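You operate a simulated robot arm through the tools that you are given. There is no shell and no other tool. Be economical: measure what you need, move in short steps, check, and stop when the job is done.

The job below is to be done with a simulated robot arm. You get a single attempt, and the scene is never put back.

## Task
Pile some things up. At the end: the brown wallet from the top of the short bench is on the lamp table, with the grey oil tin from there on top of it and the wood block on top of that; the glass with the red band is on the small wooden tray; whatever was shut is shut again. Leave all else as you found it, and nothing knocked over.
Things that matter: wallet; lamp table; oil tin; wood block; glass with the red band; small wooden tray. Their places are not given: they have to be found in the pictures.

Only the result counts: the job must be done as asked and must still hold three seconds after the hand-in. Knocking over, shifting, dropping, spilling or breaking anything else fails it.

## Robot
A 6-joint arm with a two-finger parallel gripper, fixed in place. Base frame: the origin is at the foot of the arm, x ahead of it, y to its left, z up; the work surface is at about z = 750. Readings come in mm, degrees, newtons and seconds.
With the tool pointing down near the work surface it reaches from about 180 to 640 mm from the base axis. Its first joint turns from -66.0 to 66.0 degrees. Payload 2.7 kg.
The tool frame sits at the grasp point between the pads (the TCP): z along the fingers, y along the line on which they close. The tips reach 23 mm beyond it. The gripper opens to 94 mm. The fingers are 38 mm wide and 10 mm thick; the gripper's body (54 by 96 mm) begins 39 mm behind the TCP.
Orientation is told as [roll, pitch, yaw] about the base's x, y, z axes, in that order, counted from this pose: with the fingers straight down and closing along the base's y, the tool's x points along the base's -x, its y along +y and its z along -z.

## Interface
- The arm moves only by the tool step_arm. Its argument "plan" is one flat list of numbers, 7 for each row, row after row: the gripper command, from -1 (shut) to 1 (fully open), values between in proportion, then the shift along the tool's x, y, z in mm, then the turn, a rotation vector about the tool's x, y, z in degrees. In form: [claw, dx, dy, dz, ax, ay, az, claw, dx, dy, dz, ax, ay, az, ...]. A call has 1 to 8 rows; each row shifts and turns the commanded pose from where the row before left it, along the tool's axes as they then stand. Rows are played at 5 a second. More than 50 mm and 8.6 degrees between two rows, or a gripper value outside its range, and nothing of the call is played. A pose out of reach is approached as far as the arm can. The call stops where the force on the tool passes 40 N (or 10 N more than at its start, if that is more) or the arm is blocked; 0.2 s more then pass. The fingers move at their own pace (about 45 mm/s each) and stop on an object; they squeeze with about 41 N. The grip force told is the motor's: it shows also when the fingers shut on nothing. Time passes only in rows, and 0.2 s behind the last, so rows that do not move let the fingers close. It gives the time, the measured TCP pose, the force on the tool (base axes), the opening and the grip force at its end, in the units of the frame above (readings bear some noise).
- Cameras (640 x 400 px; columns grow to the right, rows downward): "scene" is fixed at [86, -451.8, 1388.4]; the picture's right is [0.58, -0.82, 0.00], its down [-0.58, -0.41, -0.70] and it looks along [0.57, 0.41, -0.71] (base axes); focal length 268 px, centre (320, 200). "wrist" rides on the gripper at [-39, 0, -44] in the tool frame; the picture's right is [0.00, -1.00, 0.00], its down [0.97, 0.00, -0.24] and it looks along [0.24, 0.00, 0.97] (tool axes); focal length 218 px, centre (320, 200).
- grab_frame(camera): a new picture of that camera. The clock stands still meanwhile.
- measure_at(camera, pixels): for up to 12 pixels [column, row] of the newest picture of that camera ("zoom" is the newest enlarged one), the place [x, y, z] in the base frame of the surface seen there, good to about 3 mm. The clock stands still meanwhile.
- inspect(camera, box): a new picture of the part [left, top, right, bottom] of that camera's present view, enlarged. The clock stands still meanwhile.
- finish_job(): hands the job in; it is judged then, once.

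Go step by step. Measure first, check grasps and placings, and put right what went wrong. The budget is 80 turns and 38 pictures, counting those below and the enlarged ones. Unless the task says otherwise, let go and move clear before handing in, and close with one line.

The tools are called after "Call:" as a command line: name --argument value ..., lists and objects as JSON in quotes. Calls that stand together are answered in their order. step_arm: Moves the arm, as the interface text tells. Its arguments: {"type":"object","properties":{"plan":{"type":"array","items":{"type":"number"}}},"required":["plan"]} The other tools are called the same way: grab_frame (camera) takes a picture; measure_at (camera, pixels) gives the place of the surface under pixels of a picture; inspect (camera, box) takes an enlarged picture of a part of a camera's view; finish_job () hands the job in.

At the start:

```text
clock: 0.0
position: [410.7, 217.2, 1063.0]
ee_rot: [0.1, 0.0, 0.1]
wrist_force: [0.3, 0.4, 0.5]
finger_gap: 94.0
finger_force: 0.0
```

scene: 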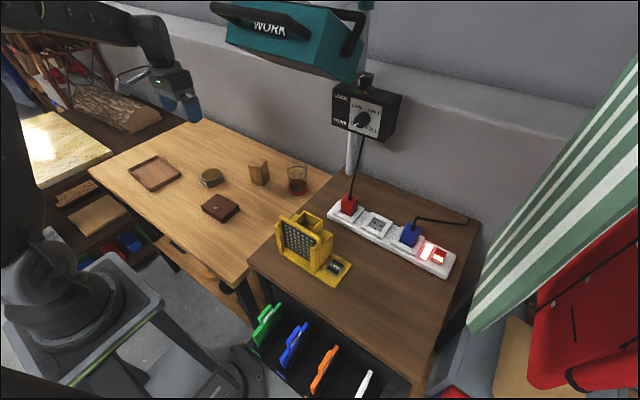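
wrist: 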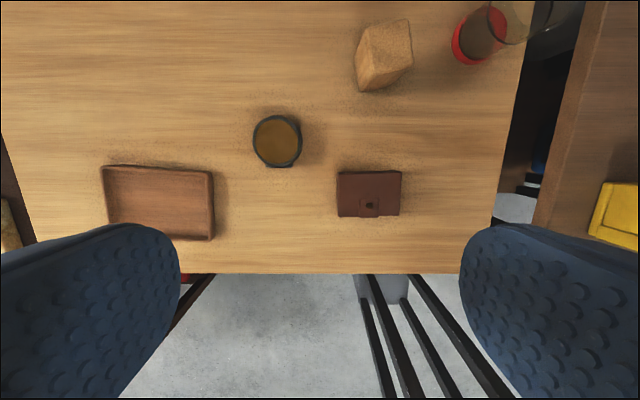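

The light bench holds tray, round tin, wallet, block and red-banded glass; the dark table has a power strip and a yellow tool. I'll enlarge views to identify everything.

Call:
inspect --camera "scene" --box '[80, 110, 340, 272]'

Call:
inspect --camera "scene" --box '[200, 0, 480, 175]'

Call:
inspect --camera "scene" --box '[230, 170, 550, 398]'

Call:
inspect --camera "scene" --box '[0, 30, 240, 280]'

```text
2.46 times, centred on (210, 191) of scene
```

zoom: 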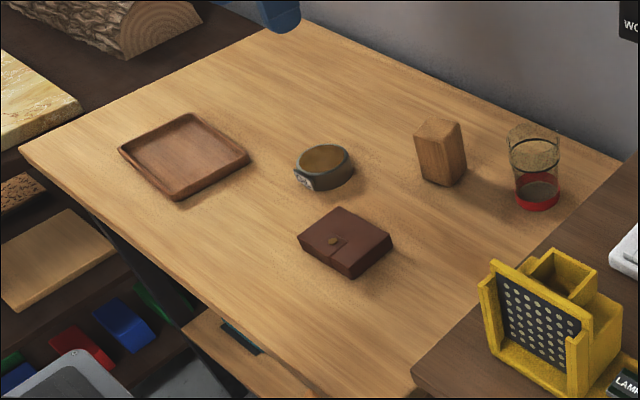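

```text
2.29 times, centred on (340, 88) of scene
```

zoom: 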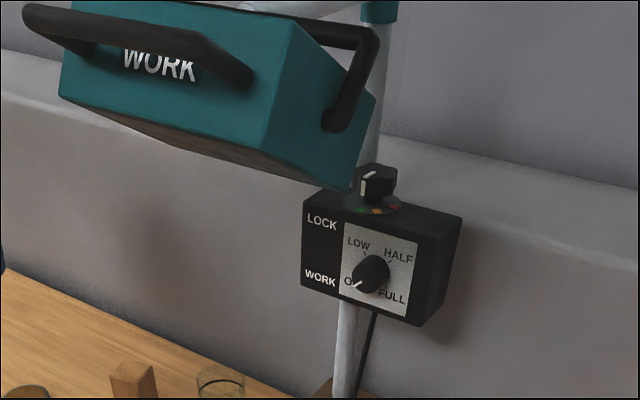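

```text
1.75 times, centred on (390, 284) of scene
```

zoom: 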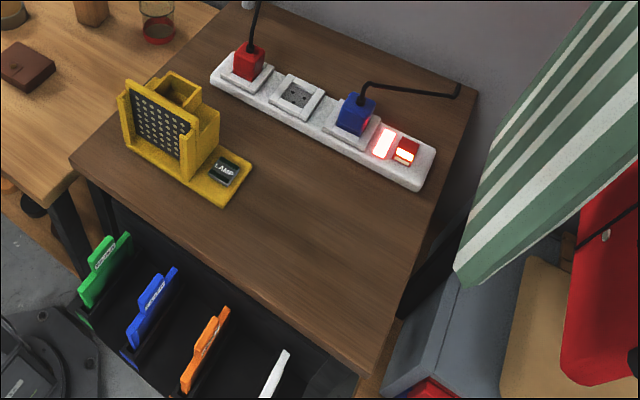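

```text
1.60 times, centred on (120, 155) of scene
```

zoom: 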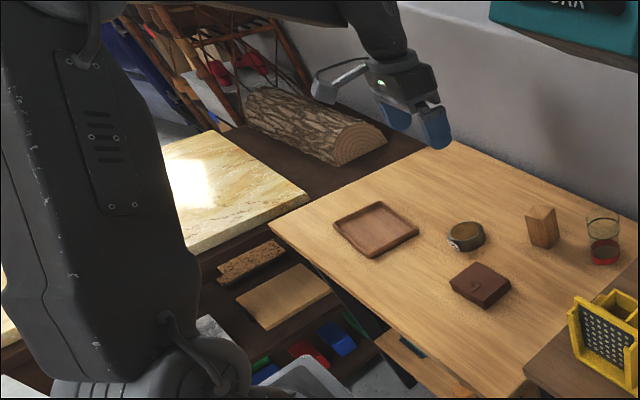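

The dark table with the lamp post and "LAMP" sign is the lamp table, and the light one is the short bench. Measuring the objects from the wrist and scene pictures.

Call:
measure_at --camera "wrist" --pixels '[[342, 176], [398, 175], [397, 210], [342, 212], [370, 185], [278, 140], [256, 140], [300, 140], [278, 120], [278, 162], [240, 220], [430, 240]]'

Call:
measure_at --camera "wrist" --pixels '[[106, 170], [210, 175], [210, 236], [112, 232], [160, 200], [408, 25], [365, 27], [362, 88], [407, 65], [385, 45], [470, 62], [490, 40]]'

Call:
measure_at --camera "scene" --pixels '[[258, 163], [258, 182], [297, 190], [298, 166], [289, 165], [308, 168], [290, 185], [306, 187], [265, 262], [380, 300], [420, 330], [440, 300]]'

Call:
measure_at --camera "scene" --pixels '[[400, 180], [470, 225], [330, 180], [425, 380], [250, 262], [360, 255], [400, 270], [300, 215], [335, 225], [318, 270], [335, 285], [350, 262]]'

```text
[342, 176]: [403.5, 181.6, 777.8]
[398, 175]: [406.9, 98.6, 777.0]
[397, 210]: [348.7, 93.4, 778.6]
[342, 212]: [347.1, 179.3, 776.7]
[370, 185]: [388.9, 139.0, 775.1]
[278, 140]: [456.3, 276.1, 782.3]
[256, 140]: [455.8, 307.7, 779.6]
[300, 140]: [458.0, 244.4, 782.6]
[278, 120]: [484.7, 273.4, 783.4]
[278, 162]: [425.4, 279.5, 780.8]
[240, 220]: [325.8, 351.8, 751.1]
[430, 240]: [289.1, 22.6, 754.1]
```

```text
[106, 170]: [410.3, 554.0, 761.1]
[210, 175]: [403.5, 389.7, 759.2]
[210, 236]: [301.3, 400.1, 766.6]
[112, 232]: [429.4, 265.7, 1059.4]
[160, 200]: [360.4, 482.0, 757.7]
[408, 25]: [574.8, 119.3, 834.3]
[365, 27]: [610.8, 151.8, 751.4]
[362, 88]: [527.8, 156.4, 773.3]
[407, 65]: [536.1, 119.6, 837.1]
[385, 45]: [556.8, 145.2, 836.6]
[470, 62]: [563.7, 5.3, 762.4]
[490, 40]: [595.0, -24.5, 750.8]
```

```text
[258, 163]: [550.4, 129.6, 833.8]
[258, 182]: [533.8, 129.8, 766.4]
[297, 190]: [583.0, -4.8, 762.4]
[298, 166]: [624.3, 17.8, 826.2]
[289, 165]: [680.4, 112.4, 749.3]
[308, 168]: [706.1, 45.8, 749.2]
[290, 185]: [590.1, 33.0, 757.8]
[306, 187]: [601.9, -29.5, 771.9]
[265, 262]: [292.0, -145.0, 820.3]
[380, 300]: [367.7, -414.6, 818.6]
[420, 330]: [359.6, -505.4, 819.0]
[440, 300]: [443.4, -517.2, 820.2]
```

```text
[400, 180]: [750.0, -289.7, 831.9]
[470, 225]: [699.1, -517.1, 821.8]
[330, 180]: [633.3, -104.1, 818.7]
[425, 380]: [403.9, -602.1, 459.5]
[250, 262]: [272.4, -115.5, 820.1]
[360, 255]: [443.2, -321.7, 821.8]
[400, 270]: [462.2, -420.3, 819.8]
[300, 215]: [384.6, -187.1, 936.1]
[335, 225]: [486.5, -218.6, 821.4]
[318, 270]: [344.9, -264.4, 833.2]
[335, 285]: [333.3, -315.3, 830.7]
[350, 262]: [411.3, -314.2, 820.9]
```

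Lamp-table top is z≈820, bench 750. Before moving I'll measure the overhead lamp head, the yellow object's extents and the glass details.

Call:
measure_at --camera "scene" --pixels '[[235, 20], [232, 40], [300, 60], [350, 75], [358, 60], [310, 30], [218, 8], [365, 95], [335, 105], [390, 130], [350, 150], [360, 15]]'

Call:
measure_at --camera "scene" --pixels '[[278, 222], [282, 258], [318, 240], [300, 211], [331, 240], [352, 266], [322, 285], [338, 260], [312, 272], [345, 275], [276, 235], [320, 288]]'

Call:
inspect --camera "scene" --box '[230, 140, 330, 202]'

Call:
inspect --camera "wrist" --box '[320, 0, 560, 150]'

```text
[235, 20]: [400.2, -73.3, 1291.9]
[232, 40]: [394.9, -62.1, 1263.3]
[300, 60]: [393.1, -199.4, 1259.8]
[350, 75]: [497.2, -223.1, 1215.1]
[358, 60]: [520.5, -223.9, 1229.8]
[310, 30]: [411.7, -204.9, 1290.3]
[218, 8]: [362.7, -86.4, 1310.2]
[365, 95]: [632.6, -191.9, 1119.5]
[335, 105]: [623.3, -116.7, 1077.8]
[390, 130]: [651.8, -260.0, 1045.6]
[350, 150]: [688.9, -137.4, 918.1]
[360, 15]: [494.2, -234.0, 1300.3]
```

```text
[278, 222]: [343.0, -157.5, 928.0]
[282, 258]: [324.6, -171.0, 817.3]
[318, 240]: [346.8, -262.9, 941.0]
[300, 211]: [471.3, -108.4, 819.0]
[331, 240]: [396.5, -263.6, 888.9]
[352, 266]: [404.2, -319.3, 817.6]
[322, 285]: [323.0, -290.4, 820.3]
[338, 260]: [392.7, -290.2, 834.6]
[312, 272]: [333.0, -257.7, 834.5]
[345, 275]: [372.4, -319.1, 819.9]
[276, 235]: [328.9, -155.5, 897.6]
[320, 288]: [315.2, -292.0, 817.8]
```

```text
6.40 times, centred on (280, 171) of scene
```

zoom: 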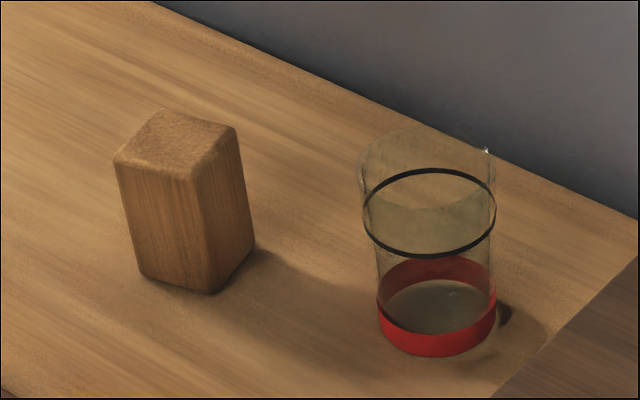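

```text
2.67 times, centred on (440, 75) of wrist
```

zoom: 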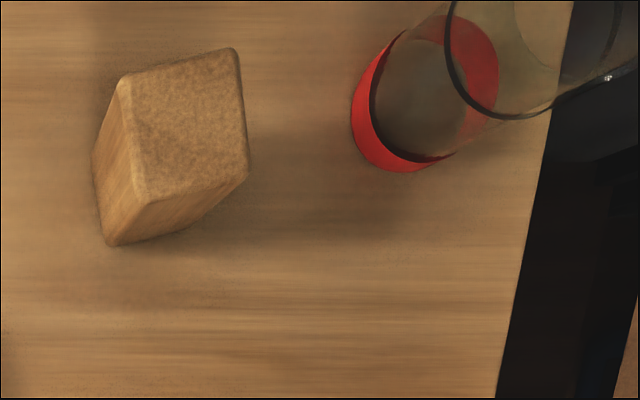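

Lamp head bottom is z≈1215 over x 390–520, y −70…−235, so I'll sweep past it low and retracted. First I go above the wallet (centre ≈(376,138), 62 mm side along x), turning the tool to close along x.

Call:
step_arm --plan '[1, 8.75, -19.75, 40.75, 0, 0, 0, 1, 8.75, -19.75, 40.75, 0, 0, 0, 1, 8.75, -19.75, 40.75, 0, 0, 0, 1, 8.75, -19.75, 40.75, 0, 0, 0, 1, 0, 0, 0, 0, 0, 8.5, 1, 0, 0, 0, 0, 0, 8.5, 1, 0, 0, 0, 0, 0, 8.5, 1, 0, 0, 0, 0, 0, 8.5]'

Call:
step_arm --plan '[1, 0, 0, 0, 0, 0, 8, 1, 0, 0, 0, 0, 0, 8, 1, 0, 0, 0, 0, 0, 8, 1, 0, 0, 0, 0, 0, 8, 1, 0, 0, 0, 0, 0, 8, 1, 0, 0, 0, 0, 0, 8, 1, 0, 0, 0, 0, 0, 8, 1, 0, 0, 0, 0, 0, 0]'

Call:
grab_frame --camera "wrist"

```text
clock: 1.8
position: [376.0, 138.0, 900.1]
ee_rot: [0.0, 0.0, -34.1]
wrist_force: [-0.1, 0.2, 0.6]
finger_gap: 93.9
finger_force: 0.1
```

```text
clock: 3.6
position: [375.4, 136.7, 898.3]
ee_rot: [0.0, 0.1, -90.0]
wrist_force: [-0.4, 0.0, -0.6]
finger_gap: 94.2
finger_force: 0.0
```

```text
29 pictures are left
```

wrist: 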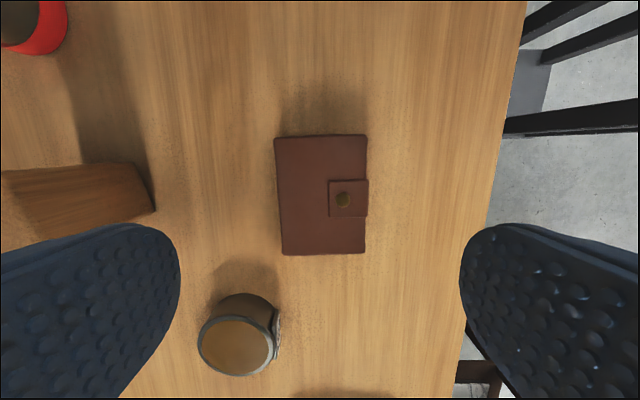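

Wallet lies at cols 275–368, rows 135–253, centred between the fingers. Measuring its edges.

Call:
measure_at --camera "wrist" --pixels '[[280, 140], [364, 140], [362, 248], [286, 248], [278, 195], [365, 165], [320, 190], [345, 200], [235, 348], [203, 348], [270, 345], [235, 372]]'

```text
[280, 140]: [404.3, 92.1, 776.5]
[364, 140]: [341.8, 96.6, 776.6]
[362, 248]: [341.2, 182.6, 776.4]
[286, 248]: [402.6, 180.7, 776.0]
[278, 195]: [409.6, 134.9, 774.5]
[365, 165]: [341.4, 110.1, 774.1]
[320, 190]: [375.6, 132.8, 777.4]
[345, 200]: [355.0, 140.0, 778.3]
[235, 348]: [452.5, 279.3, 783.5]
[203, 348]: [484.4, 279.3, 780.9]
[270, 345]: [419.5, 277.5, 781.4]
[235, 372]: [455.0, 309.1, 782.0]
```

Wallet x 340–408, y 88–186, top 777. Descending to TCP z≈776 and closing.

Call:
step_arm --plan '[1, 1, -1.5, 45, 0, 0, 0, 1, 0, 0, 45, 0, 0, 0, 1, 0, 0, 22, 0, 0, 0, 1, 0, 0, 10, 0, 0, 0, 1, 0, 0, 0, 0, 0, 0, -1, 0, 0, 0, 0, 0, 0, -1, 0, 0, 0, 0, 0, 0, -1, 0, 0, 0, 0, 0, 0]'

```text
clock: 5.4
position: [371.1, 138.2, 778.0]
ee_rot: [0.0, 0.0, -89.9]
wrist_force: [-0.3, 0.0, -0.4]
finger_gap: 71.5
finger_force: 41.3
```

Gripped at 71.5 mm. Lifting straight up, then retracting toward the base.

Call:
step_arm --plan '[-1, 0, 0, -20, 0, 0, 0, -1, 0, 0, -45, 0, 0, 0, -1, 0, 0, -45, 0, 0, 0, -1, 0, 0, -45, 0, 0, 0, -1, 0, 0, -45, 0, 0, 0, -1, -20, -35, 0, 0, 0, 0, -1, -20, -35, 0, 0, 0, 0, -1, -20, -30, 0, 0, 0, 0]'

Call:
grab_frame --camera "scene"

```text
clock: 7.2
position: [275.7, 77.9, 974.6]
ee_rot: [0.0, 0.1, -89.9]
wrist_force: [-0.2, -0.2, -1.7]
finger_gap: 71.5
finger_force: 41.4
```

```text
28 pictures are left
```

scene: 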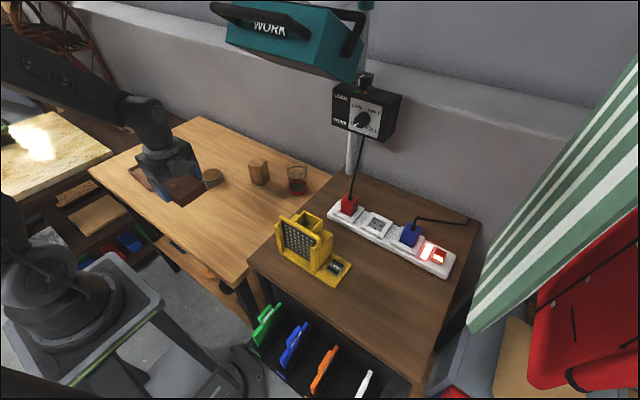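

The wallet is held well. Sweeping right at small radius, past lamp and yellow piece.

Call:
step_arm --plan '[-1, -40, 0, 0, 0, 0, 0, -1, -40, 0, 0, 0, 0, 0, -1, -43, -8, 0, 0, 0, 0, 0, -1, -43, -8, 0, 0, 0, 0, -1, -43, -8, 0, 0, 0, 0, -1, -45, -15, 0, 0, 0, 0, -1, -45, -15, 0, 0, 0, 0]'

```text
refused: plan must hold 7 numbers for each row
```

A typo in row three; resending.

Call:
step_arm --plan '[-1, -40, 0, 0, 0, 0, 0, -1, -40, 0, 0, 0, 0, 0, -1, -43, -8, 0, 0, 0, 0, -1, -43, -8, 0, 0, 0, 0, -1, -43, -8, 0, 0, 0, 0, -1, -45, -15, 0, 0, 0, 0, -1, -45, -15, 0, 0, 0, 0]'

```text
clock: 8.8
position: [222.9, -220.3, 976.9]
ee_rot: [0.1, 0.1, -89.8]
wrist_force: [0.0, -0.4, -0.5]
finger_gap: 71.4
finger_force: 41.0
```

Clear. Now out to above the free spot (385,−410).

Call:
step_arm --plan '[-1, -45, 0, 0, 0, 0, 0, -1, -45, 0, 0, 0, 0, 0, -1, -35, 30, 0, 0, 0, 0, -1, -35, 35, 0, 0, 0, 0, -1, -30, 35, 0, 0, 0, 0, -1, 0, 40, 0, 0, 0, 0, -1, 0, 22, 0, 0, 0, 0, -1, 0, 0, 0, 0, 0, 0]'

Call:
grab_frame --camera "scene"

```text
clock: 10.6
position: [382.6, -410.9, 972.8]
ee_rot: [0.1, 0.1, -90.0]
wrist_force: [-0.5, -0.3, -1.0]
finger_gap: 71.8
finger_force: 40.9
```

```text
27 pictures are left
```

scene: 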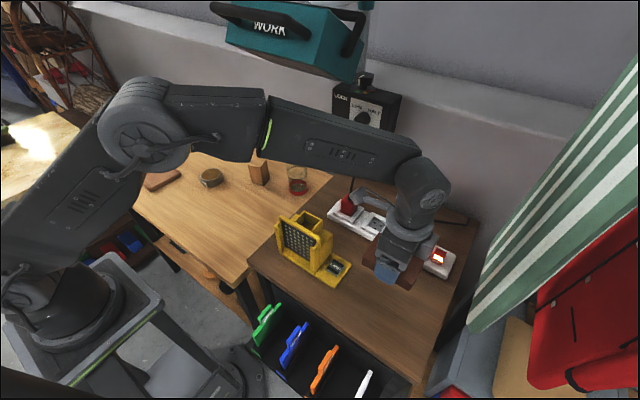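

Wallet is over free table right of the yellow piece. Descending; expected contact at TCP z≈848.

Call:
step_arm --plan '[-1, 0, 0, 45, 0, 0, 0, -1, 0, 0, 45, 0, 0, 0, -1, 0, 0, 22, 0, 0, 0, -1, 0, 0, 6, 0, 0, 0, -1, 0, 0, 3, 0, 0, 0, -1, 0, 0, 0, 0, 0, 0]'

```text
clock: 12.0
position: [383.7, -411.4, 854.3]
ee_rot: [0.0, 0.1, -89.9]
wrist_force: [-0.4, 0.7, -1.5]
finger_gap: 71.3
finger_force: 40.8
```

Call:
step_arm --plan '[-1, 0, 0, 2, 0, 0, 0, -1, 0, 0, 2, 0, 0, 0, -1, 0, 0, 1, 0, 0, 0, -1, 0, 0, 1, 0, 0, 0, -1, 0, 0, 0, 0, 0, 0]'

```text
clock: 13.2
position: [381.8, -408.7, 849.8]
ee_rot: [0.0, 0.1, -89.9]
wrist_force: [0.1, 0.2, -1.2]
finger_gap: 71.4
finger_force: 40.7
```

No contact force yet at z≈849.8; creeping on.

Call:
step_arm --plan '[-1, 0, 0, 1, 0, 0, 0, -1, 0, 0, 1, 0, 0, 0, -1, 0, 0, 0, 0, 0, 0]'

Call:
inspect --camera "scene" --box '[330, 220, 480, 314]'

```text
clock: 14.0
position: [382.4, -409.6, 848.4]
ee_rot: [0.0, 0.1, -89.9]
wrist_force: [-0.1, 0.2, 0.7]
finger_gap: 71.7
finger_force: 40.9
```

```text
4.26 times, centred on (405, 267) of scene
```

zoom: 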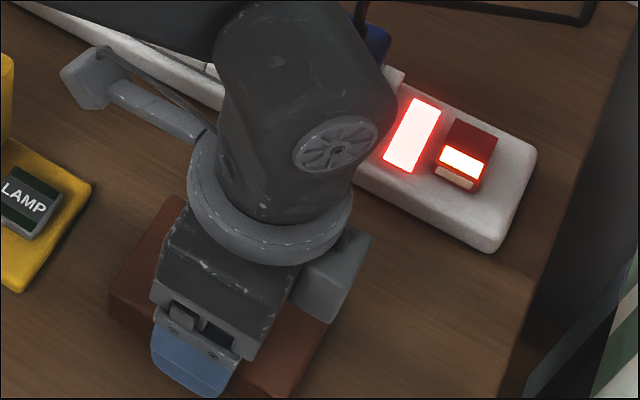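

Call:
step_arm --plan '[-1, 0, 0, 1, 0, 0, 0, -1, 0, 0, 1, 0, 0, 0, -1, 0, 0, 0, 0, 0, 0]'

```text
clock: 14.8
position: [384.0, -409.7, 847.2]
ee_rot: [0.1, 0.1, -89.8]
wrist_force: [-7.4, 7.2, 27.0]
finger_gap: 71.7
finger_force: 40.9
```

Contact (27 N up): the wallet is down. Opening and rising straight up.

Call:
step_arm --plan '[-1, 0, 0, -0.5, 0, 0, 0, 1, 0, 0, 0, 0, 0, 0, 1, 0, 0, 0, 0, 0, 0, 1, 0, 0, 0, 0, 0, 0, 1, 0, 0, -30, 0, 0, 0, 1, 0, 0, -45, 0, 0, 0, 1, 0, 0, -45, 0, 0, 0, 1, 0, 0, 0, 0, 0, 0]'

Call:
grab_frame --camera "wrist"

```text
clock: 16.6
position: [382.9, -410.1, 966.6]
ee_rot: [0.0, 0.0, -89.8]
wrist_force: [0.3, 0.0, 0.0]
finger_gap: 93.8
finger_force: 0.1
```

```text
25 pictures are left
```

wrist: 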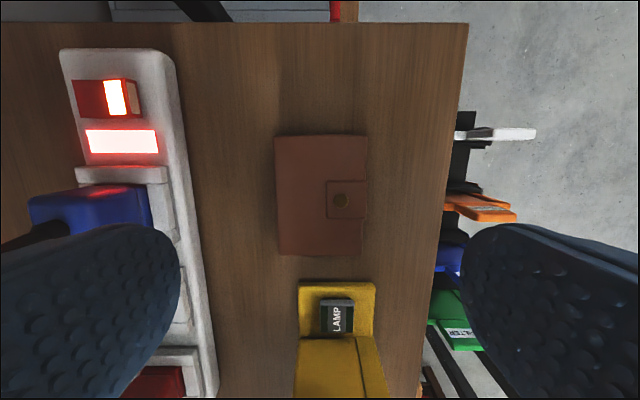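

The wallet sits flat (cols 275–367, rows 135–256) and clear of the strip. Measuring it and its clasp height.

Call:
measure_at --camera "wrist" --pixels '[[280, 140], [362, 140], [358, 250], [284, 248], [320, 195], [340, 200], [345, 213], [300, 170], [300, 230], [350, 160], [240, 200], [400, 200]]'

Call:
step_arm --plan '[1, 0, -22, 0, 0, 0, 0, 1, 0, -40, 0, 0, 0, 0, 1, 30, -35, 0, 0, 0, 0, 1, 35, -35, 0, 0, 0, 0, 1, 35, -30, 0, 0, 0, 0, 1, 45, 0, 0, 0, 0, 0, 1, 45, 0, 0, 0, 0, 0]'

Call:
step_arm --plan '[1, 45, 15, 0, 0, 0, 0, 1, 45, 15, 0, 0, 0, 0, 1, 43, 8, 0, 0, 0, 0, 1, 43, 8, 0, 0, 0, 0, 1, 43, 8, 0, 0, 0, 0, 1, 45, 0, 0, 0, 0, 0, 1, 45, 0, 0, 0, 0, 0]'

```text
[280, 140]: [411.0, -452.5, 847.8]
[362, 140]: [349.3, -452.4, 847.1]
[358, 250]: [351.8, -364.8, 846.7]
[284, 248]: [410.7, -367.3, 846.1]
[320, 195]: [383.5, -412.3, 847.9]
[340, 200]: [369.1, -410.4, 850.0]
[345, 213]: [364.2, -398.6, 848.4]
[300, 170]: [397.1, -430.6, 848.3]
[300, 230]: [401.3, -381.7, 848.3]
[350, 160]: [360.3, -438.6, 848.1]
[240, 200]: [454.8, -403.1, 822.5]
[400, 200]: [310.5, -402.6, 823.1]
```

```text
clock: 18.2
position: [217.1, -222.6, 970.9]
ee_rot: [-0.1, 0.1, -89.9]
wrist_force: [-0.7, 1.1, -0.6]
finger_gap: 94.0
finger_force: 0.0
```

```text
clock: 19.8
position: [272.8, 89.5, 966.3]
ee_rot: [-0.1, 0.1, -89.9]
wrist_force: [0.1, 0.1, 0.6]
finger_gap: 94.3
finger_force: 0.1
```

Wallet centre (382,−410), top 848. Now heading over the tin at ≈(453,278).

Call:
step_arm --plan '[1, 31.5, 30, 0, 0, 0, 0, 1, 31.5, 30, 0, 0, 0, 0, 1, 31.5, 30, 15, 0, 0, 0, 1, 31.5, 30, 15, 0, 0, 0, 1, 31.5, 30, 20, 0, 0, 0, 1, 31, 30, 20, 0, 0, 0, 1, 0, 0, 0, 0, 0, 0]'

Call:
grab_frame --camera "wrist"

```text
clock: 21.4
position: [451.1, 278.8, 900.0]
ee_rot: [0.0, 0.1, -89.8]
wrist_force: [0.1, -0.2, 0.0]
finger_gap: 94.0
finger_force: 0.1
```

```text
24 pictures are left
```

wrist: 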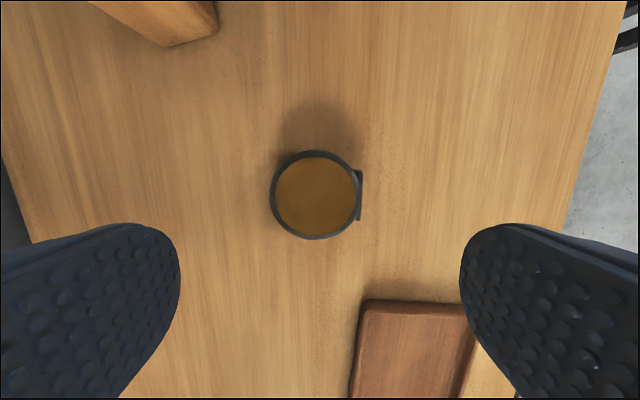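

The tin is at cols 271–357, with a flat clasp at its −x side (360,193). I'll turn the gripper 60° so the pads miss the clasp, and measure the tin.

Call:
measure_at --camera "wrist" --pixels '[[275, 194], [353, 194], [314, 155], [314, 236], [314, 194], [300, 180], [361, 195], [366, 330], [360, 310], [370, 306], [400, 350], [470, 310]]'

Call:
step_arm --plan '[1, 0, 0, 0, 0, 0, -8.5, 1, 0, 0, 0, 0, 0, -8.5, 1, 0, 0, 0, 0, 0, -8.5, 1, 0, 0, 0, 0, 0, -8.5, 1, 0, 0, 0, 0, 0, -8.5, 1, 0, 0, 0, 0, 0, -8.5, 1, 0, 0, 0, 0, 0, -8.5, 1, 0, 0, 0, 0, 0, 0]'

```text
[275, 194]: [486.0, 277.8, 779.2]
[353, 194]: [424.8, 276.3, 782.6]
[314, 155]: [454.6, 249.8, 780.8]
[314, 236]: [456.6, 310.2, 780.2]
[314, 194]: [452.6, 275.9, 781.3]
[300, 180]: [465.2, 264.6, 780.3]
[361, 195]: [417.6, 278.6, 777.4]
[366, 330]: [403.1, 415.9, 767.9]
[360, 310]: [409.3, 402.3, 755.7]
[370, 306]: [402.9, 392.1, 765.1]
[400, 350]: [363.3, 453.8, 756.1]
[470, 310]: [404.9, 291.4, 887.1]
```

```text
clock: 23.2
position: [454.2, 277.0, 896.7]
ee_rot: [0.2, 0.1, -30.3]
wrist_force: [0.4, 0.0, 0.0]
finger_gap: 94.2
finger_force: 0.0
```

Tin centre ≈(455,279), top 781. Descending and gripping.

Call:
step_arm --plan '[1, -1, 1, 45, 0, 0, 0, 1, 0, 0, 45, 0, 0, 0, 1, 0, 0, 20, 0, 0, 0, 1, 0, 0, 10, 0, 0, 0, 1, 0, 0, 0, 0, 0, 0, -1, 0, 0, 0, 0, 0, 0, -1, 0, 0, 0, 0, 0, 0, -1, 0, 0, 0, 0, 0, 0]'

Call:
grab_frame --camera "wrist"

```text
clock: 25.0
position: [456.2, 275.5, 778.0]
ee_rot: [0.0, 0.2, -30.4]
wrist_force: [0.7, 0.0, -2.0]
finger_gap: 65.4
finger_force: 41.3
```

```text
23 pictures are left
```

wrist: 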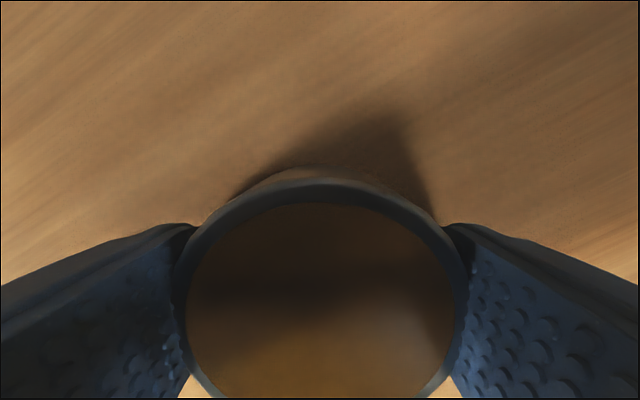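

Tin gripped at 65.4 mm. Lifting, then retracting.

Call:
step_arm --plan '[-1, 0, 0, -20, 0, 0, 0, -1, 0, 0, -45, 0, 0, 0, -1, 0, 0, -45, 0, 0, 0, -1, 0, 0, -45, 0, 0, 0, -1, 0, 0, -45, 0, 0, 0, -1, 10.4, -44, 0, 0, 0, 0, -1, 10.4, -44, 0, 0, 0, 0]'

Call:
step_arm --plan '[-1, 10.4, -44, 0, 0, 0, 0, -1, 10.4, -44, 0, 0, 0, 0, -1, 10.4, -44, 0, 0, 0, 0, -1, 10.4, -44, 0, 0, 0, 0, -1, -20, -34.6, 0, 0, 0, 0, -1, -20, -34.6, 0, 0, 0, 0]'

Call:
step_arm --plan '[-1, -14.6, -41.2, 0, 0, 0, 0, -1, -14.6, -41.2, 0, 0, 0, 0, -1, -14.6, -41.2, 0, 0, 0, 0, -1, -9.5, -46.5, 0, 0, 0, 0, -1, -9.5, -46.5, 0, 0, 0, 0]'

```text
clock: 26.6
position: [390.9, 209.8, 977.9]
ee_rot: [0.1, 0.1, -30.4]
wrist_force: [0.4, -0.6, -5.1]
finger_gap: 65.8
finger_force: 41.2
```

```text
clock: 28.0
position: [266.7, 2.6, 977.7]
ee_rot: [0.1, 0.1, -30.4]
wrist_force: [-0.3, 0.0, -3.9]
finger_gap: 65.8
finger_force: 40.7
```

```text
clock: 29.2
position: [213.9, -216.8, 979.9]
ee_rot: [0.2, 0.2, -30.5]
wrist_force: [0.6, -0.4, -4.3]
finger_gap: 66.1
finger_force: 40.7
```

Continuing to above the wallet.

Call:
step_arm --plan '[-1, -22.5, -39, 0, 0, 0, 0, -1, -22.5, -39, 0, 0, 0, 0, -1, -46, -13, 0, 0, 0, 0, -1, -46, -13, 0, 0, 0, 0, -1, -46, -13, 0, 0, 0, 0, -1, -29.4, 17, 0, 0, 0, 0, -1, -29.4, 17, 0, 0, 0, 0, -1, 0, 0, 0, 0, 0, 0]'

Call:
grab_frame --camera "wrist"

```text
clock: 31.0
position: [377.4, -410.7, 974.3]
ee_rot: [0.2, 0.1, -30.4]
wrist_force: [-1.0, -1.0, -4.4]
finger_gap: 65.7
finger_force: 41.0
```

```text
22 pictures are left
```

wrist: 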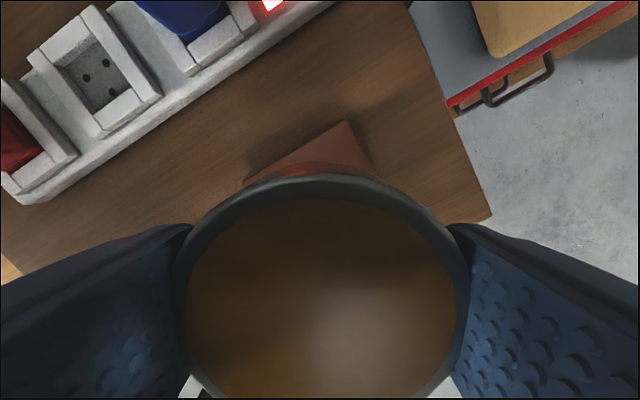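

Aligned; adding a 3 mm correction in x. Descending to just above the expected contact (z≈876).

Call:
step_arm --plan '[-1, -3, 1.7, 40, 0, 0, 0, -1, 0, 0, 40, 0, 0, 0, -1, 0, 0, 8, 0, 0, 0, -1, 0, 0, 3, 0, 0, 0, -1, 0, 0, 2, 0, 0, 0, -1, 0, 0, 0, 0, 0, 0]'

Call:
step_arm --plan '[-1, 0, 0, 1, 0, 0, 0, -1, 0, 0, 1, 0, 0, 0, -1, 0, 0, 0, 0, 0, 0]'

```text
clock: 32.4
position: [380.4, -410.6, 882.1]
ee_rot: [0.1, 0.0, -30.4]
wrist_force: [0.9, -0.2, -4.2]
finger_gap: 65.6
finger_force: 41.3
```

```text
clock: 33.2
position: [379.6, -410.0, 879.9]
ee_rot: [0.0, 0.1, -30.4]
wrist_force: [0.7, 1.0, -5.2]
finger_gap: 65.9
finger_force: 40.7
```

Call:
step_arm --plan '[-1, -1, 0, 1, 0, 0, 0, -1, 0, 0, 1, 0, 0, 0, -1, 0, 0, 0, 0, 0, 0]'

Call:
step_arm --plan '[-1, 0, 0, 1, 0, 0, 0, -1, 0, 0, 0, 0, 0, 0]'

```text
clock: 34.0
position: [382.7, -411.7, 878.1]
ee_rot: [0.1, 0.1, -30.4]
wrist_force: [-0.6, 0.3, -3.4]
finger_gap: 66.0
finger_force: 41.1
```

```text
clock: 34.6
position: [383.1, -411.2, 877.0]
ee_rot: [0.1, 0.1, -30.4]
wrist_force: [-0.1, 0.0, -4.2]
finger_gap: 66.0
finger_force: 40.7
```

Call:
step_arm --plan '[-1, 0, 0, 1, 0, 0, 0, -1, 0, 0, 0, 0, 0, 0]'

Call:
step_arm --plan '[-1, 0, 0, 1, 0, 0, 0, -1, 0, 0, 0, 0, 0, 0]'

```text
clock: 35.2
position: [383.5, -411.0, 877.2]
ee_rot: [0.1, 0.1, -30.4]
wrist_force: [0.9, 0.4, -3.7]
finger_gap: 66.1
finger_force: 41.3
```

```text
clock: 35.8
position: [381.9, -409.9, 875.1]
ee_rot: [0.1, 0.0, -30.4]
wrist_force: [-1.0, 0.4, -3.0]
finger_gap: 66.0
finger_force: 41.1
```

Call:
step_arm --plan '[-1, 0, 0, 1, 0, 0, 0, -1, 0, 0, 0, 0, 0, 0]'

```text
clock: 36.4
position: [383.6, -409.1, 874.6]
ee_rot: [0.1, 0.1, -30.4]
wrist_force: [-0.7, -0.8, -4.3]
finger_gap: 65.9
finger_force: 41.6
```

Call:
step_arm --plan '[-1, 0, 0, 1, 0, 0, 0, -1, 0, 0, 0, 0, 0, 0]'

```text
clock: 37.0
position: [381.8, -410.8, 873.8]
ee_rot: [0.0, 0.1, -30.4]
wrist_force: [-0.1, 1.3, 1.2]
finger_gap: 65.7
finger_force: 40.8
```

Force rose from −4 to +1 N: contact begins. Half a millimetre more, release, and rise.

Call:
step_arm --plan '[-1, 0, 0, 0.5, 0, 0, 0, 0.2, 0, 0, 0, 0, 0, 0, 1, 0, 0, 0, 0, 0, 0, 1, 0, 0, 0, 0, 0, 0, 1, 0, 0, -30, 0, 0, 0, 1, 0, 0, -45, 0, 0, 0, 1, 0, 0, -35, 0, 0, 0, 1, 0, 0, 0, 0, 0, 0]'

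Call:
grab_frame --camera "wrist"

```text
clock: 38.8
position: [382.0, -412.7, 981.7]
ee_rot: [0.1, 0.1, -30.4]
wrist_force: [0.9, -0.6, 0.4]
finger_gap: 93.9
finger_force: 0.1
```

```text
21 pictures are left
```

wrist: 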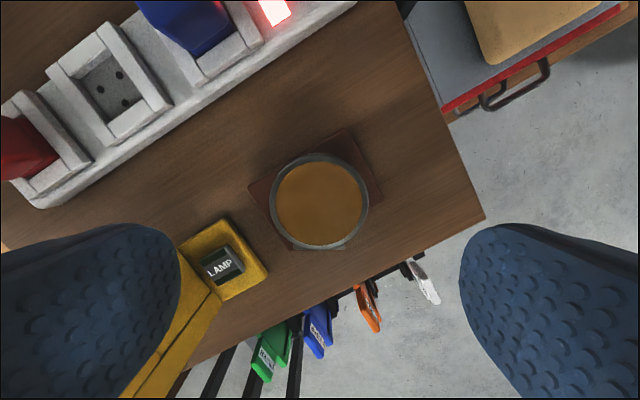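

The tin sits on the wallet (cols 269–369). Measuring its top, and heading back along the same path.

Call:
measure_at --camera "wrist" --pixels '[[274, 200], [364, 200], [319, 157], [319, 245], [319, 200], [300, 180], [340, 220]]'

Call:
step_arm --plan '[1, 29.4, -17, 0, 0, 0, 0, 1, 29.4, -17, 0, 0, 0, 0, 1, 46, 13, 0, 0, 0, 0, 1, 46, 13, 0, 0, 0, 0, 1, 46, 13, 0, 0, 0, 0, 1, 22.5, 39, 0, 0, 0, 0, 1, 22.5, 39, 0, 0, 0, 0]'

Call:
step_arm --plan '[1, 9.5, 46.5, 0, 0, 0, 0, 1, 9.5, 46.5, 0, 0, 0, 0, 1, 14.6, 41.2, 0, 0, 0, 0, 1, 14.6, 41.2, 0, 0, 0, 0, 1, 14.6, 41.2, 0, 0, 0, 0, 1, 20, 34.6, 0, 0, 0, 0, 1, 20, 34.6, 0, 0, 0, 0]'

```text
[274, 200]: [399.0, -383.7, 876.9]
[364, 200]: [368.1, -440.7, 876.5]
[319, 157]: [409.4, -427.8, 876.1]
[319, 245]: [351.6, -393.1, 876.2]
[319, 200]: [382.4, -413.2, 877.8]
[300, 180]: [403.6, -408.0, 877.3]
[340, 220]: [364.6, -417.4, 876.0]
```

```text
clock: 40.4
position: [214.9, -216.0, 984.5]
ee_rot: [0.0, 0.1, -30.4]
wrist_force: [0.0, 0.0, -0.2]
finger_gap: 93.9
finger_force: 0.0
```

```text
clock: 42.0
position: [272.2, 82.4, 986.2]
ee_rot: [0.0, 0.1, -30.5]
wrist_force: [-0.3, 0.0, -0.5]
finger_gap: 94.0
finger_force: 0.1
```

Tin top flat at 877, centre (382,−411). Next the block: turning to yaw 0 and moving to view it.

Call:
step_arm --plan '[1, 0, 0, 0, 0, 0, -7.6, 1, 0, 0, 0, 0, 0, -7.6, 1, 0, 0, 0, 0, 0, -7.6, 1, 0, 0, 0, 0, 0, -7.6]'

Call:
step_arm --plan '[1, -41.6, 11, 0, 0, 0, 0, 1, -41.6, 11, 0, 0, 0, 0, 1, -41.6, 11, 0, 0, 0, 0, 1, -41.6, 11, 0, 0, 0, 0, 1, -41.6, 11, 0, 0, 0, 0, 1, -20, 0, 0, 0, 0, 0, 1, 0, 0, 0, 0, 0, 0]'

Call:
grab_frame --camera "wrist"

```text
clock: 43.0
position: [273.3, 81.3, 982.9]
ee_rot: [0.1, 0.0, 0.1]
wrist_force: [0.0, 0.7, 0.5]
finger_gap: 94.0
finger_force: 0.1
```

```text
clock: 44.6
position: [500.7, 135.3, 985.7]
ee_rot: [0.1, 0.0, 0.1]
wrist_force: [0.4, -0.1, -0.4]
finger_gap: 94.1
finger_force: 0.1
```

```text
20 pictures are left
```

wrist: 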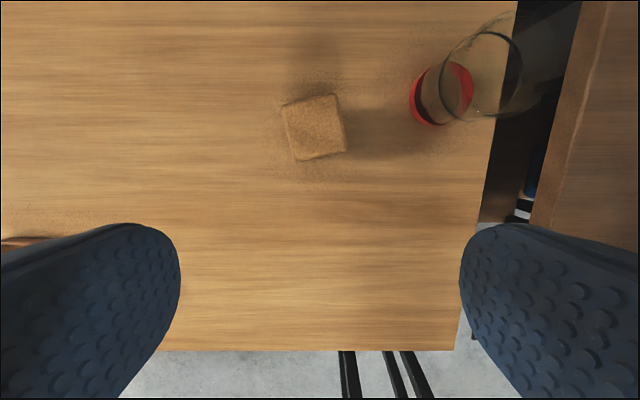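

Block top has corners (283,105),(335,94),(346,150),(295,160): yaw ≈ +12°. Measuring the block and the glass.

Call:
measure_at --camera "wrist" --pixels '[[286, 108], [333, 98], [343, 147], [298, 157], [315, 127], [291, 132], [339, 123], [412, 100], [430, 122], [470, 70], [445, 95], [489, 34]]'

Call:
inspect --camera "wrist" --box '[260, 0, 560, 188]'

```text
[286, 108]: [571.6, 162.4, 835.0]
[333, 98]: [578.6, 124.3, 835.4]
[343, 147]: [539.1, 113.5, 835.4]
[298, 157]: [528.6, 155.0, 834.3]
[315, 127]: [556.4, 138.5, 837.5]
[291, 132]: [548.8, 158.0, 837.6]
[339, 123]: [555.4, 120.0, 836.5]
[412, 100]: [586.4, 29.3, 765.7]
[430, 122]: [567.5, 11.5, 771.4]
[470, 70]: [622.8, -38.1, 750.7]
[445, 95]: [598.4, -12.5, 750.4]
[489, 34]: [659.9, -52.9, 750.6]
```

```text
2.13 times, centred on (410, 94) of wrist
```

zoom: 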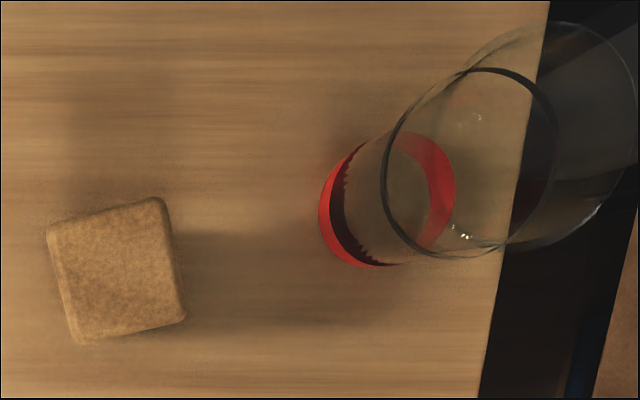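

Block centre (554.5,139), top 836, ~45 mm square. Turning 12°, moving over it and descending in stages.

Call:
step_arm --plan '[1, 0, 0, 0, 0, 0, -6, 1, 0, 0, 0, 0, 0, -6, 1, -27, -3.8, 0, 0, 0, 0, 1, -26.4, -3.8, 0, 0, 0, 0, 1, 0, 0, 40, 0, 0, 0, 1, 0, 0, 40, 0, 0, 0, 1, 0, 0, 0, 0, 0, 0]'

Call:
grab_frame --camera "wrist"

```text
clock: 46.2
position: [552.5, 139.1, 902.9]
ee_rot: [0.1, 0.0, 12.0]
wrist_force: [0.3, -0.1, 0.1]
finger_gap: 93.9
finger_force: 0.1
```

```text
18 pictures are left
```

wrist: 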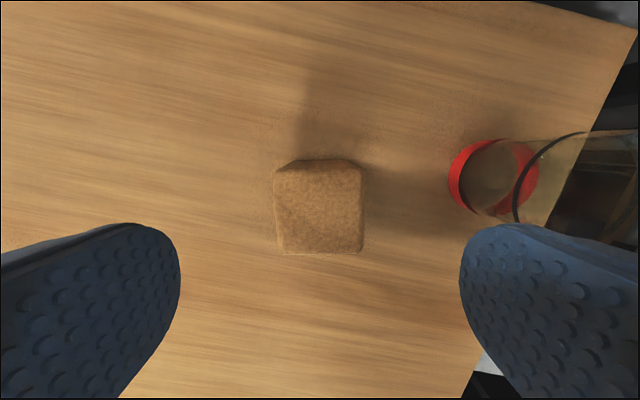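

Block is squarely between the fingers (cols 273–364), glass clear of the right finger. Descending to z≈806 and closing.

Call:
step_arm --plan '[1, 0, 0, 40, 0, 0, 0, 1, 0, 0, 40, 0, 0, 0, 1, 0, 0, 17, 0, 0, 0, 1, 0, 0, 0, 0, 0, 0, -1, 0, 0, 0, 0, 0, 0, -1, 0, 0, 0, 0, 0, 0, -1, 0, 0, 0, 0, 0, 0, -1, 0, 0, 0, 0, 0, 0]'

```text
clock: 48.0
position: [553.4, 139.9, 808.7]
ee_rot: [0.1, 0.0, 12.0]
wrist_force: [0.4, 0.1, -0.8]
finger_gap: 49.5
finger_force: 40.8
```

Gripped (49.5 mm). Lifting and retracting.

Call:
step_arm --plan '[-1, 0, 0, -20, 0, 0, 0, -1, 0, 0, -45, 0, 0, 0, -1, 0, 0, -45, 0, 0, 0, -1, 0, 0, -45, 0, 0, 0, -1, 0, 0, -37, 0, 0, 0, -1, 48.4, 0, 0, 0, 0, 0, -1, 48.4, 0, 0, 0, 0, 0, -1, 48.4, 0, 0, 0, 0, 0]'

Call:
step_arm --plan '[-1, 48.4, 0, 0, 0, 0, 0, -1, 48.4, 0, 0, 0, 0, 0, -1, 48.4, 0, 0, 0, 0, 0, -1, 0, 0, 0, 0, 0, 0]'

```text
clock: 49.8
position: [408.4, 110.1, 997.9]
ee_rot: [0.1, -0.1, 12.0]
wrist_force: [0.0, 1.1, -1.5]
finger_gap: 49.6
finger_force: 41.2
```

```text
clock: 50.8
position: [267.5, 80.5, 997.4]
ee_rot: [0.0, 0.0, 11.9]
wrist_force: [0.4, -0.3, -1.5]
finger_gap: 49.2
finger_force: 41.3
```

Call:
step_arm --plan '[-1, 8.3, -39.1, 0, 0, 0, 0, -1, 8.3, -39.1, 0, 0, 0, 0, -1, 16.8, -40.4, 0, 0, 0, 0, -1, 16.8, -40.4, 0, 0, 0, 0, -1, 16.8, -40.4, 0, 0, 0, 0, -1, 24, -40.9, 0, 0, 0, 0, -1, 24, -40.9, 0, 0, 0, 0]'

Call:
step_arm --plan '[-1, 9.35, -44, 0, 0, 0, 0, -1, 9.35, -44, 0, 0, 0, 0, -1, -25.5, -40.5, 0, 0, 0, 0, -1, -25.5, -40.5, 0, 0, 0, 0, -1, -25.5, -40.5, 0, 0, 0, 0, -1, -33.25, -7, 0, 0, 0, 0, -1, -33.25, -7, 0, 0, 0, 0, -1, 0, 0, 0, 0, 0, 0]'

Call:
grab_frame --camera "scene"

```text
clock: 52.4
position: [216.4, -220.6, 1000.9]
ee_rot: [0.1, 0.0, 12.0]
wrist_force: [0.2, 0.2, -2.1]
finger_gap: 49.7
finger_force: 41.1
```

```text
clock: 54.2
position: [381.8, -411.5, 996.7]
ee_rot: [0.2, 0.0, 12.1]
wrist_force: [0.1, 0.7, -1.1]
finger_gap: 49.3
finger_force: 41.0
```

```text
17 pictures are left
```

scene: 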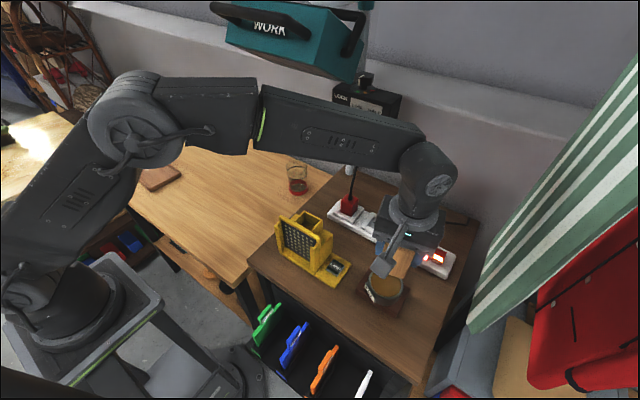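

Block is over the tin. Descending to ~6 mm above expected contact (≈934), then creeping.

Call:
step_arm --plan '[-1, 0, 0, 40, 0, 0, 0, -1, 0, 0, 15, 0, 0, 0, -1, 0, 0, 3, 0, 0, 0, -1, 0, 0, 0, 0, 0, 0]'

Call:
step_arm --plan '[-1, 0, 0, 1, 0, 0, 0, -1, 0, 0, 1, 0, 0, 0, -1, 0, 0, 0, 0, 0, 0]'

Call:
step_arm --plan '[-1, 0, 0, 1, 0, 0, 0, -1, 0, 0, 0, 0, 0, 0]'

```text
clock: 55.2
position: [383.3, -411.7, 938.3]
ee_rot: [0.0, 0.0, 12.0]
wrist_force: [0.7, -0.5, -1.0]
finger_gap: 49.4
finger_force: 41.0
```

```text
clock: 56.0
position: [381.8, -412.6, 937.6]
ee_rot: [0.2, 0.0, 12.1]
wrist_force: [-0.8, 0.1, -0.8]
finger_gap: 49.6
finger_force: 40.9
```

```text
clock: 56.6
position: [381.7, -412.4, 937.1]
ee_rot: [0.1, -0.1, 11.9]
wrist_force: [0.2, 0.3, -1.7]
finger_gap: 49.4
finger_force: 40.9
```

Call:
step_arm --plan '[-1, 0, 0, 1, 0, 0, 0, -1, 0, 0, 0, 0, 0, 0]'

Call:
step_arm --plan '[-1, 0, 0, 1, 0, 0, 0, -1, 0, 0, 0, 0, 0, 0]'

```text
clock: 57.2
position: [382.9, -414.0, 936.9]
ee_rot: [0.2, 0.1, 12.0]
wrist_force: [0.0, -0.6, -0.7]
finger_gap: 49.8
finger_force: 41.2
```

```text
clock: 57.8
position: [383.3, -411.3, 933.8]
ee_rot: [0.1, 0.0, 12.0]
wrist_force: [0.1, 0.7, -1.6]
finger_gap: 49.3
finger_force: 41.1
```

Call:
step_arm --plan '[-1, 0, 0, 1, 0, 0, 0, -1, 0, 0, 0, 0, 0, 0]'

Call:
inspect --camera "scene" --box '[340, 220, 440, 320]'

```text
clock: 58.4
position: [383.6, -413.8, 935.1]
ee_rot: [0.0, 0.0, 12.0]
wrist_force: [0.1, -0.3, -1.3]
finger_gap: 49.5
finger_force: 40.5
```

```text
4.00 times, centred on (390, 270) of scene
```

zoom: 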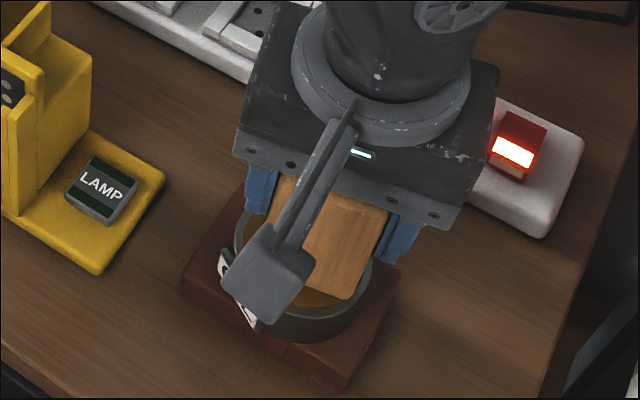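

Block is concentric with the tin; still 2–4 mm above it. Creeping down.

Call:
step_arm --plan '[-1, 0, 0, 1, 0, 0, 0, -1, 0, 0, 0, 0, 0, 0]'

Call:
step_arm --plan '[-1, 0, 0, 1, 0, 0, 0, -1, 0, 0, 0, 0, 0, 0]'

```text
clock: 59.0
position: [383.0, -413.0, 933.8]
ee_rot: [0.0, -0.1, 12.0]
wrist_force: [-2.3, 1.4, 8.2]
finger_gap: 49.4
finger_force: 41.0
```

```text
clock: 59.6
position: [384.3, -412.5, 934.5]
ee_rot: [-0.1, -0.1, 12.0]
wrist_force: [-0.8, 0.2, 18.2]
finger_gap: 49.9
finger_force: 40.6
```

Contact (18 N). Easing 0.7 mm, releasing and rising straight up.

Call:
step_arm --plan '[-1, 0, 0, -0.7, 0, 0, 0, 0, 0, 0, 0, 0, 0, 0, 1, 0, 0, 0, 0, 0, 0, 1, 0, 0, 0, 0, 0, 0, 1, 0, 0, -20, 0, 0, 0, 1, 0, 0, -40, 0, 0, 0, 1, 0, 0, -35, 0, 0, 0, 1, 0, 0, 0, 0, 0, 0]'

Call:
grab_frame --camera "wrist"

```text
clock: 61.4
position: [383.4, -412.1, 1026.9]
ee_rot: [0.3, 0.0, 12.0]
wrist_force: [-0.2, -0.4, -0.8]
finger_gap: 94.0
finger_force: 0.0
```

```text
15 pictures are left
```

wrist: 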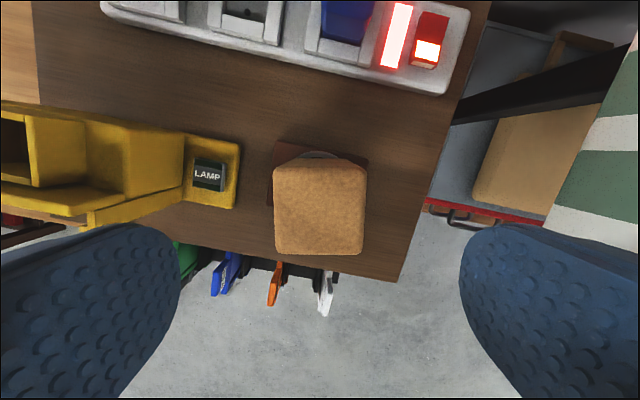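

The stack stands (block at cols 274–366 over tin and wallet). Before reaching for the glass near the lamp head, I measure the arm's own geometry from the last scene picture.

Call:
measure_at --camera "scene" --pixels '[[150, 80], [145, 140], [115, 75], [210, 80], [262, 90], [320, 95], [400, 125], [430, 150], [440, 185], [340, 160], [298, 168], [290, 165]]'

Call:
step_arm --plan '[1, 33.25, 7, 0, 0, 0, 0, 1, 33.25, 7, 0, 0, 0, 0, 1, 25.5, 40.5, 0, 0, 0, 0, 1, 25.5, 40.5, 0, 0, 0, 0, 1, 25.5, 40.5, 0, 0, 0, 0, 1, -9.35, 44, 0, 0, 0, 0, 1, -9.35, 44, 0, 0, 0, 0]'

Call:
step_arm --plan '[1, -24, 40.9, 5, 0, 0, 0, 1, -24, 40.9, 5, 0, 0, 0, 1, -16.8, 40.4, 5, 0, 0, 0, 1, -16.8, 40.4, 5, 0, 0, 0, 1, -16.8, 40.4, 5, 0, 0, 0, 1, -8.3, 39.1, 5, 0, 0, 0, 1, -8.3, 39.1, 0, 0, 0, 0]'

```text
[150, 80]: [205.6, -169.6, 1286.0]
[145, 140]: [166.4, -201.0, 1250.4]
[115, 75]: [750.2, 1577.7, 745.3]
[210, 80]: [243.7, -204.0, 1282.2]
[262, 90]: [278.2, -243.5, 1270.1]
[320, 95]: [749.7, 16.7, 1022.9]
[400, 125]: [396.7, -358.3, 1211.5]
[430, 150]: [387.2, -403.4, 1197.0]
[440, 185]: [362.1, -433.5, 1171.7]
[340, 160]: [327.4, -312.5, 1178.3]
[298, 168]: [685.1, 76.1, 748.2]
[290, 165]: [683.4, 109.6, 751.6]
```

```text
clock: 63.0
position: [211.4, -221.8, 1028.0]
ee_rot: [0.1, 0.1, 12.0]
wrist_force: [0.3, 0.5, -0.5]
finger_gap: 93.8
finger_force: 0.0
```

```text
clock: 64.6
position: [267.8, 76.6, 995.3]
ee_rot: [0.1, 0.0, 12.0]
wrist_force: [0.2, 0.6, -0.9]
finger_gap: 94.0
finger_force: 0.0
```

The forearm runs offset to the +y side and below 1215 when extended, so the glass (≈(598,−6), rim ≈853) can be reached from low without meeting the lamp. Turning to yaw 0 and moving to a viewing pose.

Call:
step_arm --plan '[1, 0, 0, 30, 0, 0, 6, 1, 0, 0, 30, 0, 0, 6, 1, -42, -14, 7.5, 0, 0, 0, 1, -42, -14, 7.5, 0, 0, 0, 1, -42, -14, 7.5, 0, 0, 0, 1, -42, -14, 7.5, 0, 0, 0, 1, -42, -14, 7.5, 0, 0, 0, 1, 0, 0, 0, 0, 0, 0]'

Call:
grab_frame --camera "wrist"

Call:
grab_frame --camera "scene"

```text
clock: 66.4
position: [477.1, 7.7, 899.5]
ee_rot: [0.0, 0.0, 0.0]
wrist_force: [0.2, -0.8, 0.0]
finger_gap: 94.0
finger_force: 0.1
```

```text
14 pictures are left
```

wrist: 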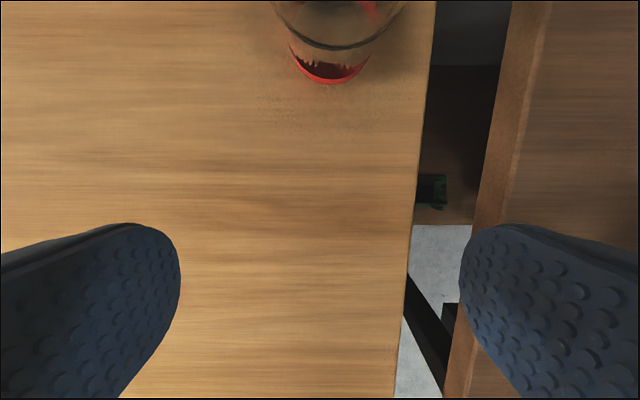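

```text
13 pictures are left
```

scene: 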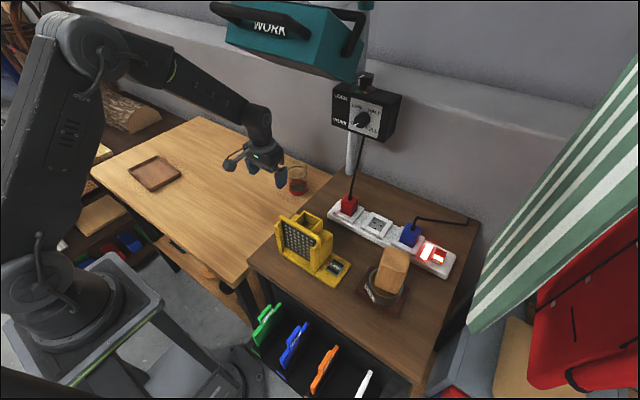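

Arm is clear of the lamp. Advancing 85 mm at z≈900 (tips at 877, above the rim) and looking again.

Call:
step_arm --plan '[1, -30, -4, 0, 0, 0, 0, 1, -30, -4, 0, 0, 0, 0, 1, -25, -3, 0, 0, 0, 0, 1, 0, 0, 0, 0, 0, 0]'

Call:
grab_frame --camera "wrist"

```text
clock: 67.4
position: [564.0, -2.6, 901.1]
ee_rot: [0.1, -0.1, -0.1]
wrist_force: [0.1, -0.3, 0.0]
finger_gap: 94.0
finger_force: 0.1
```

```text
12 pictures are left
```

wrist: 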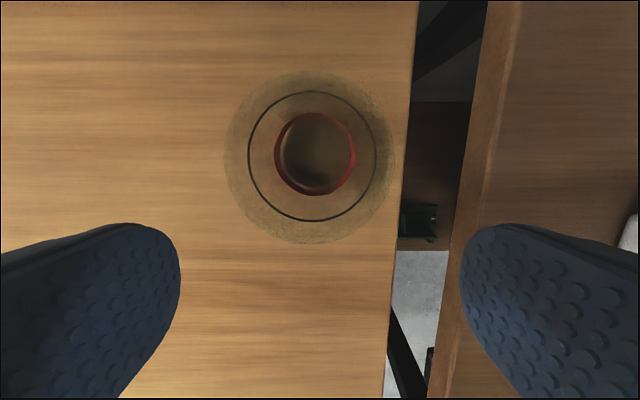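

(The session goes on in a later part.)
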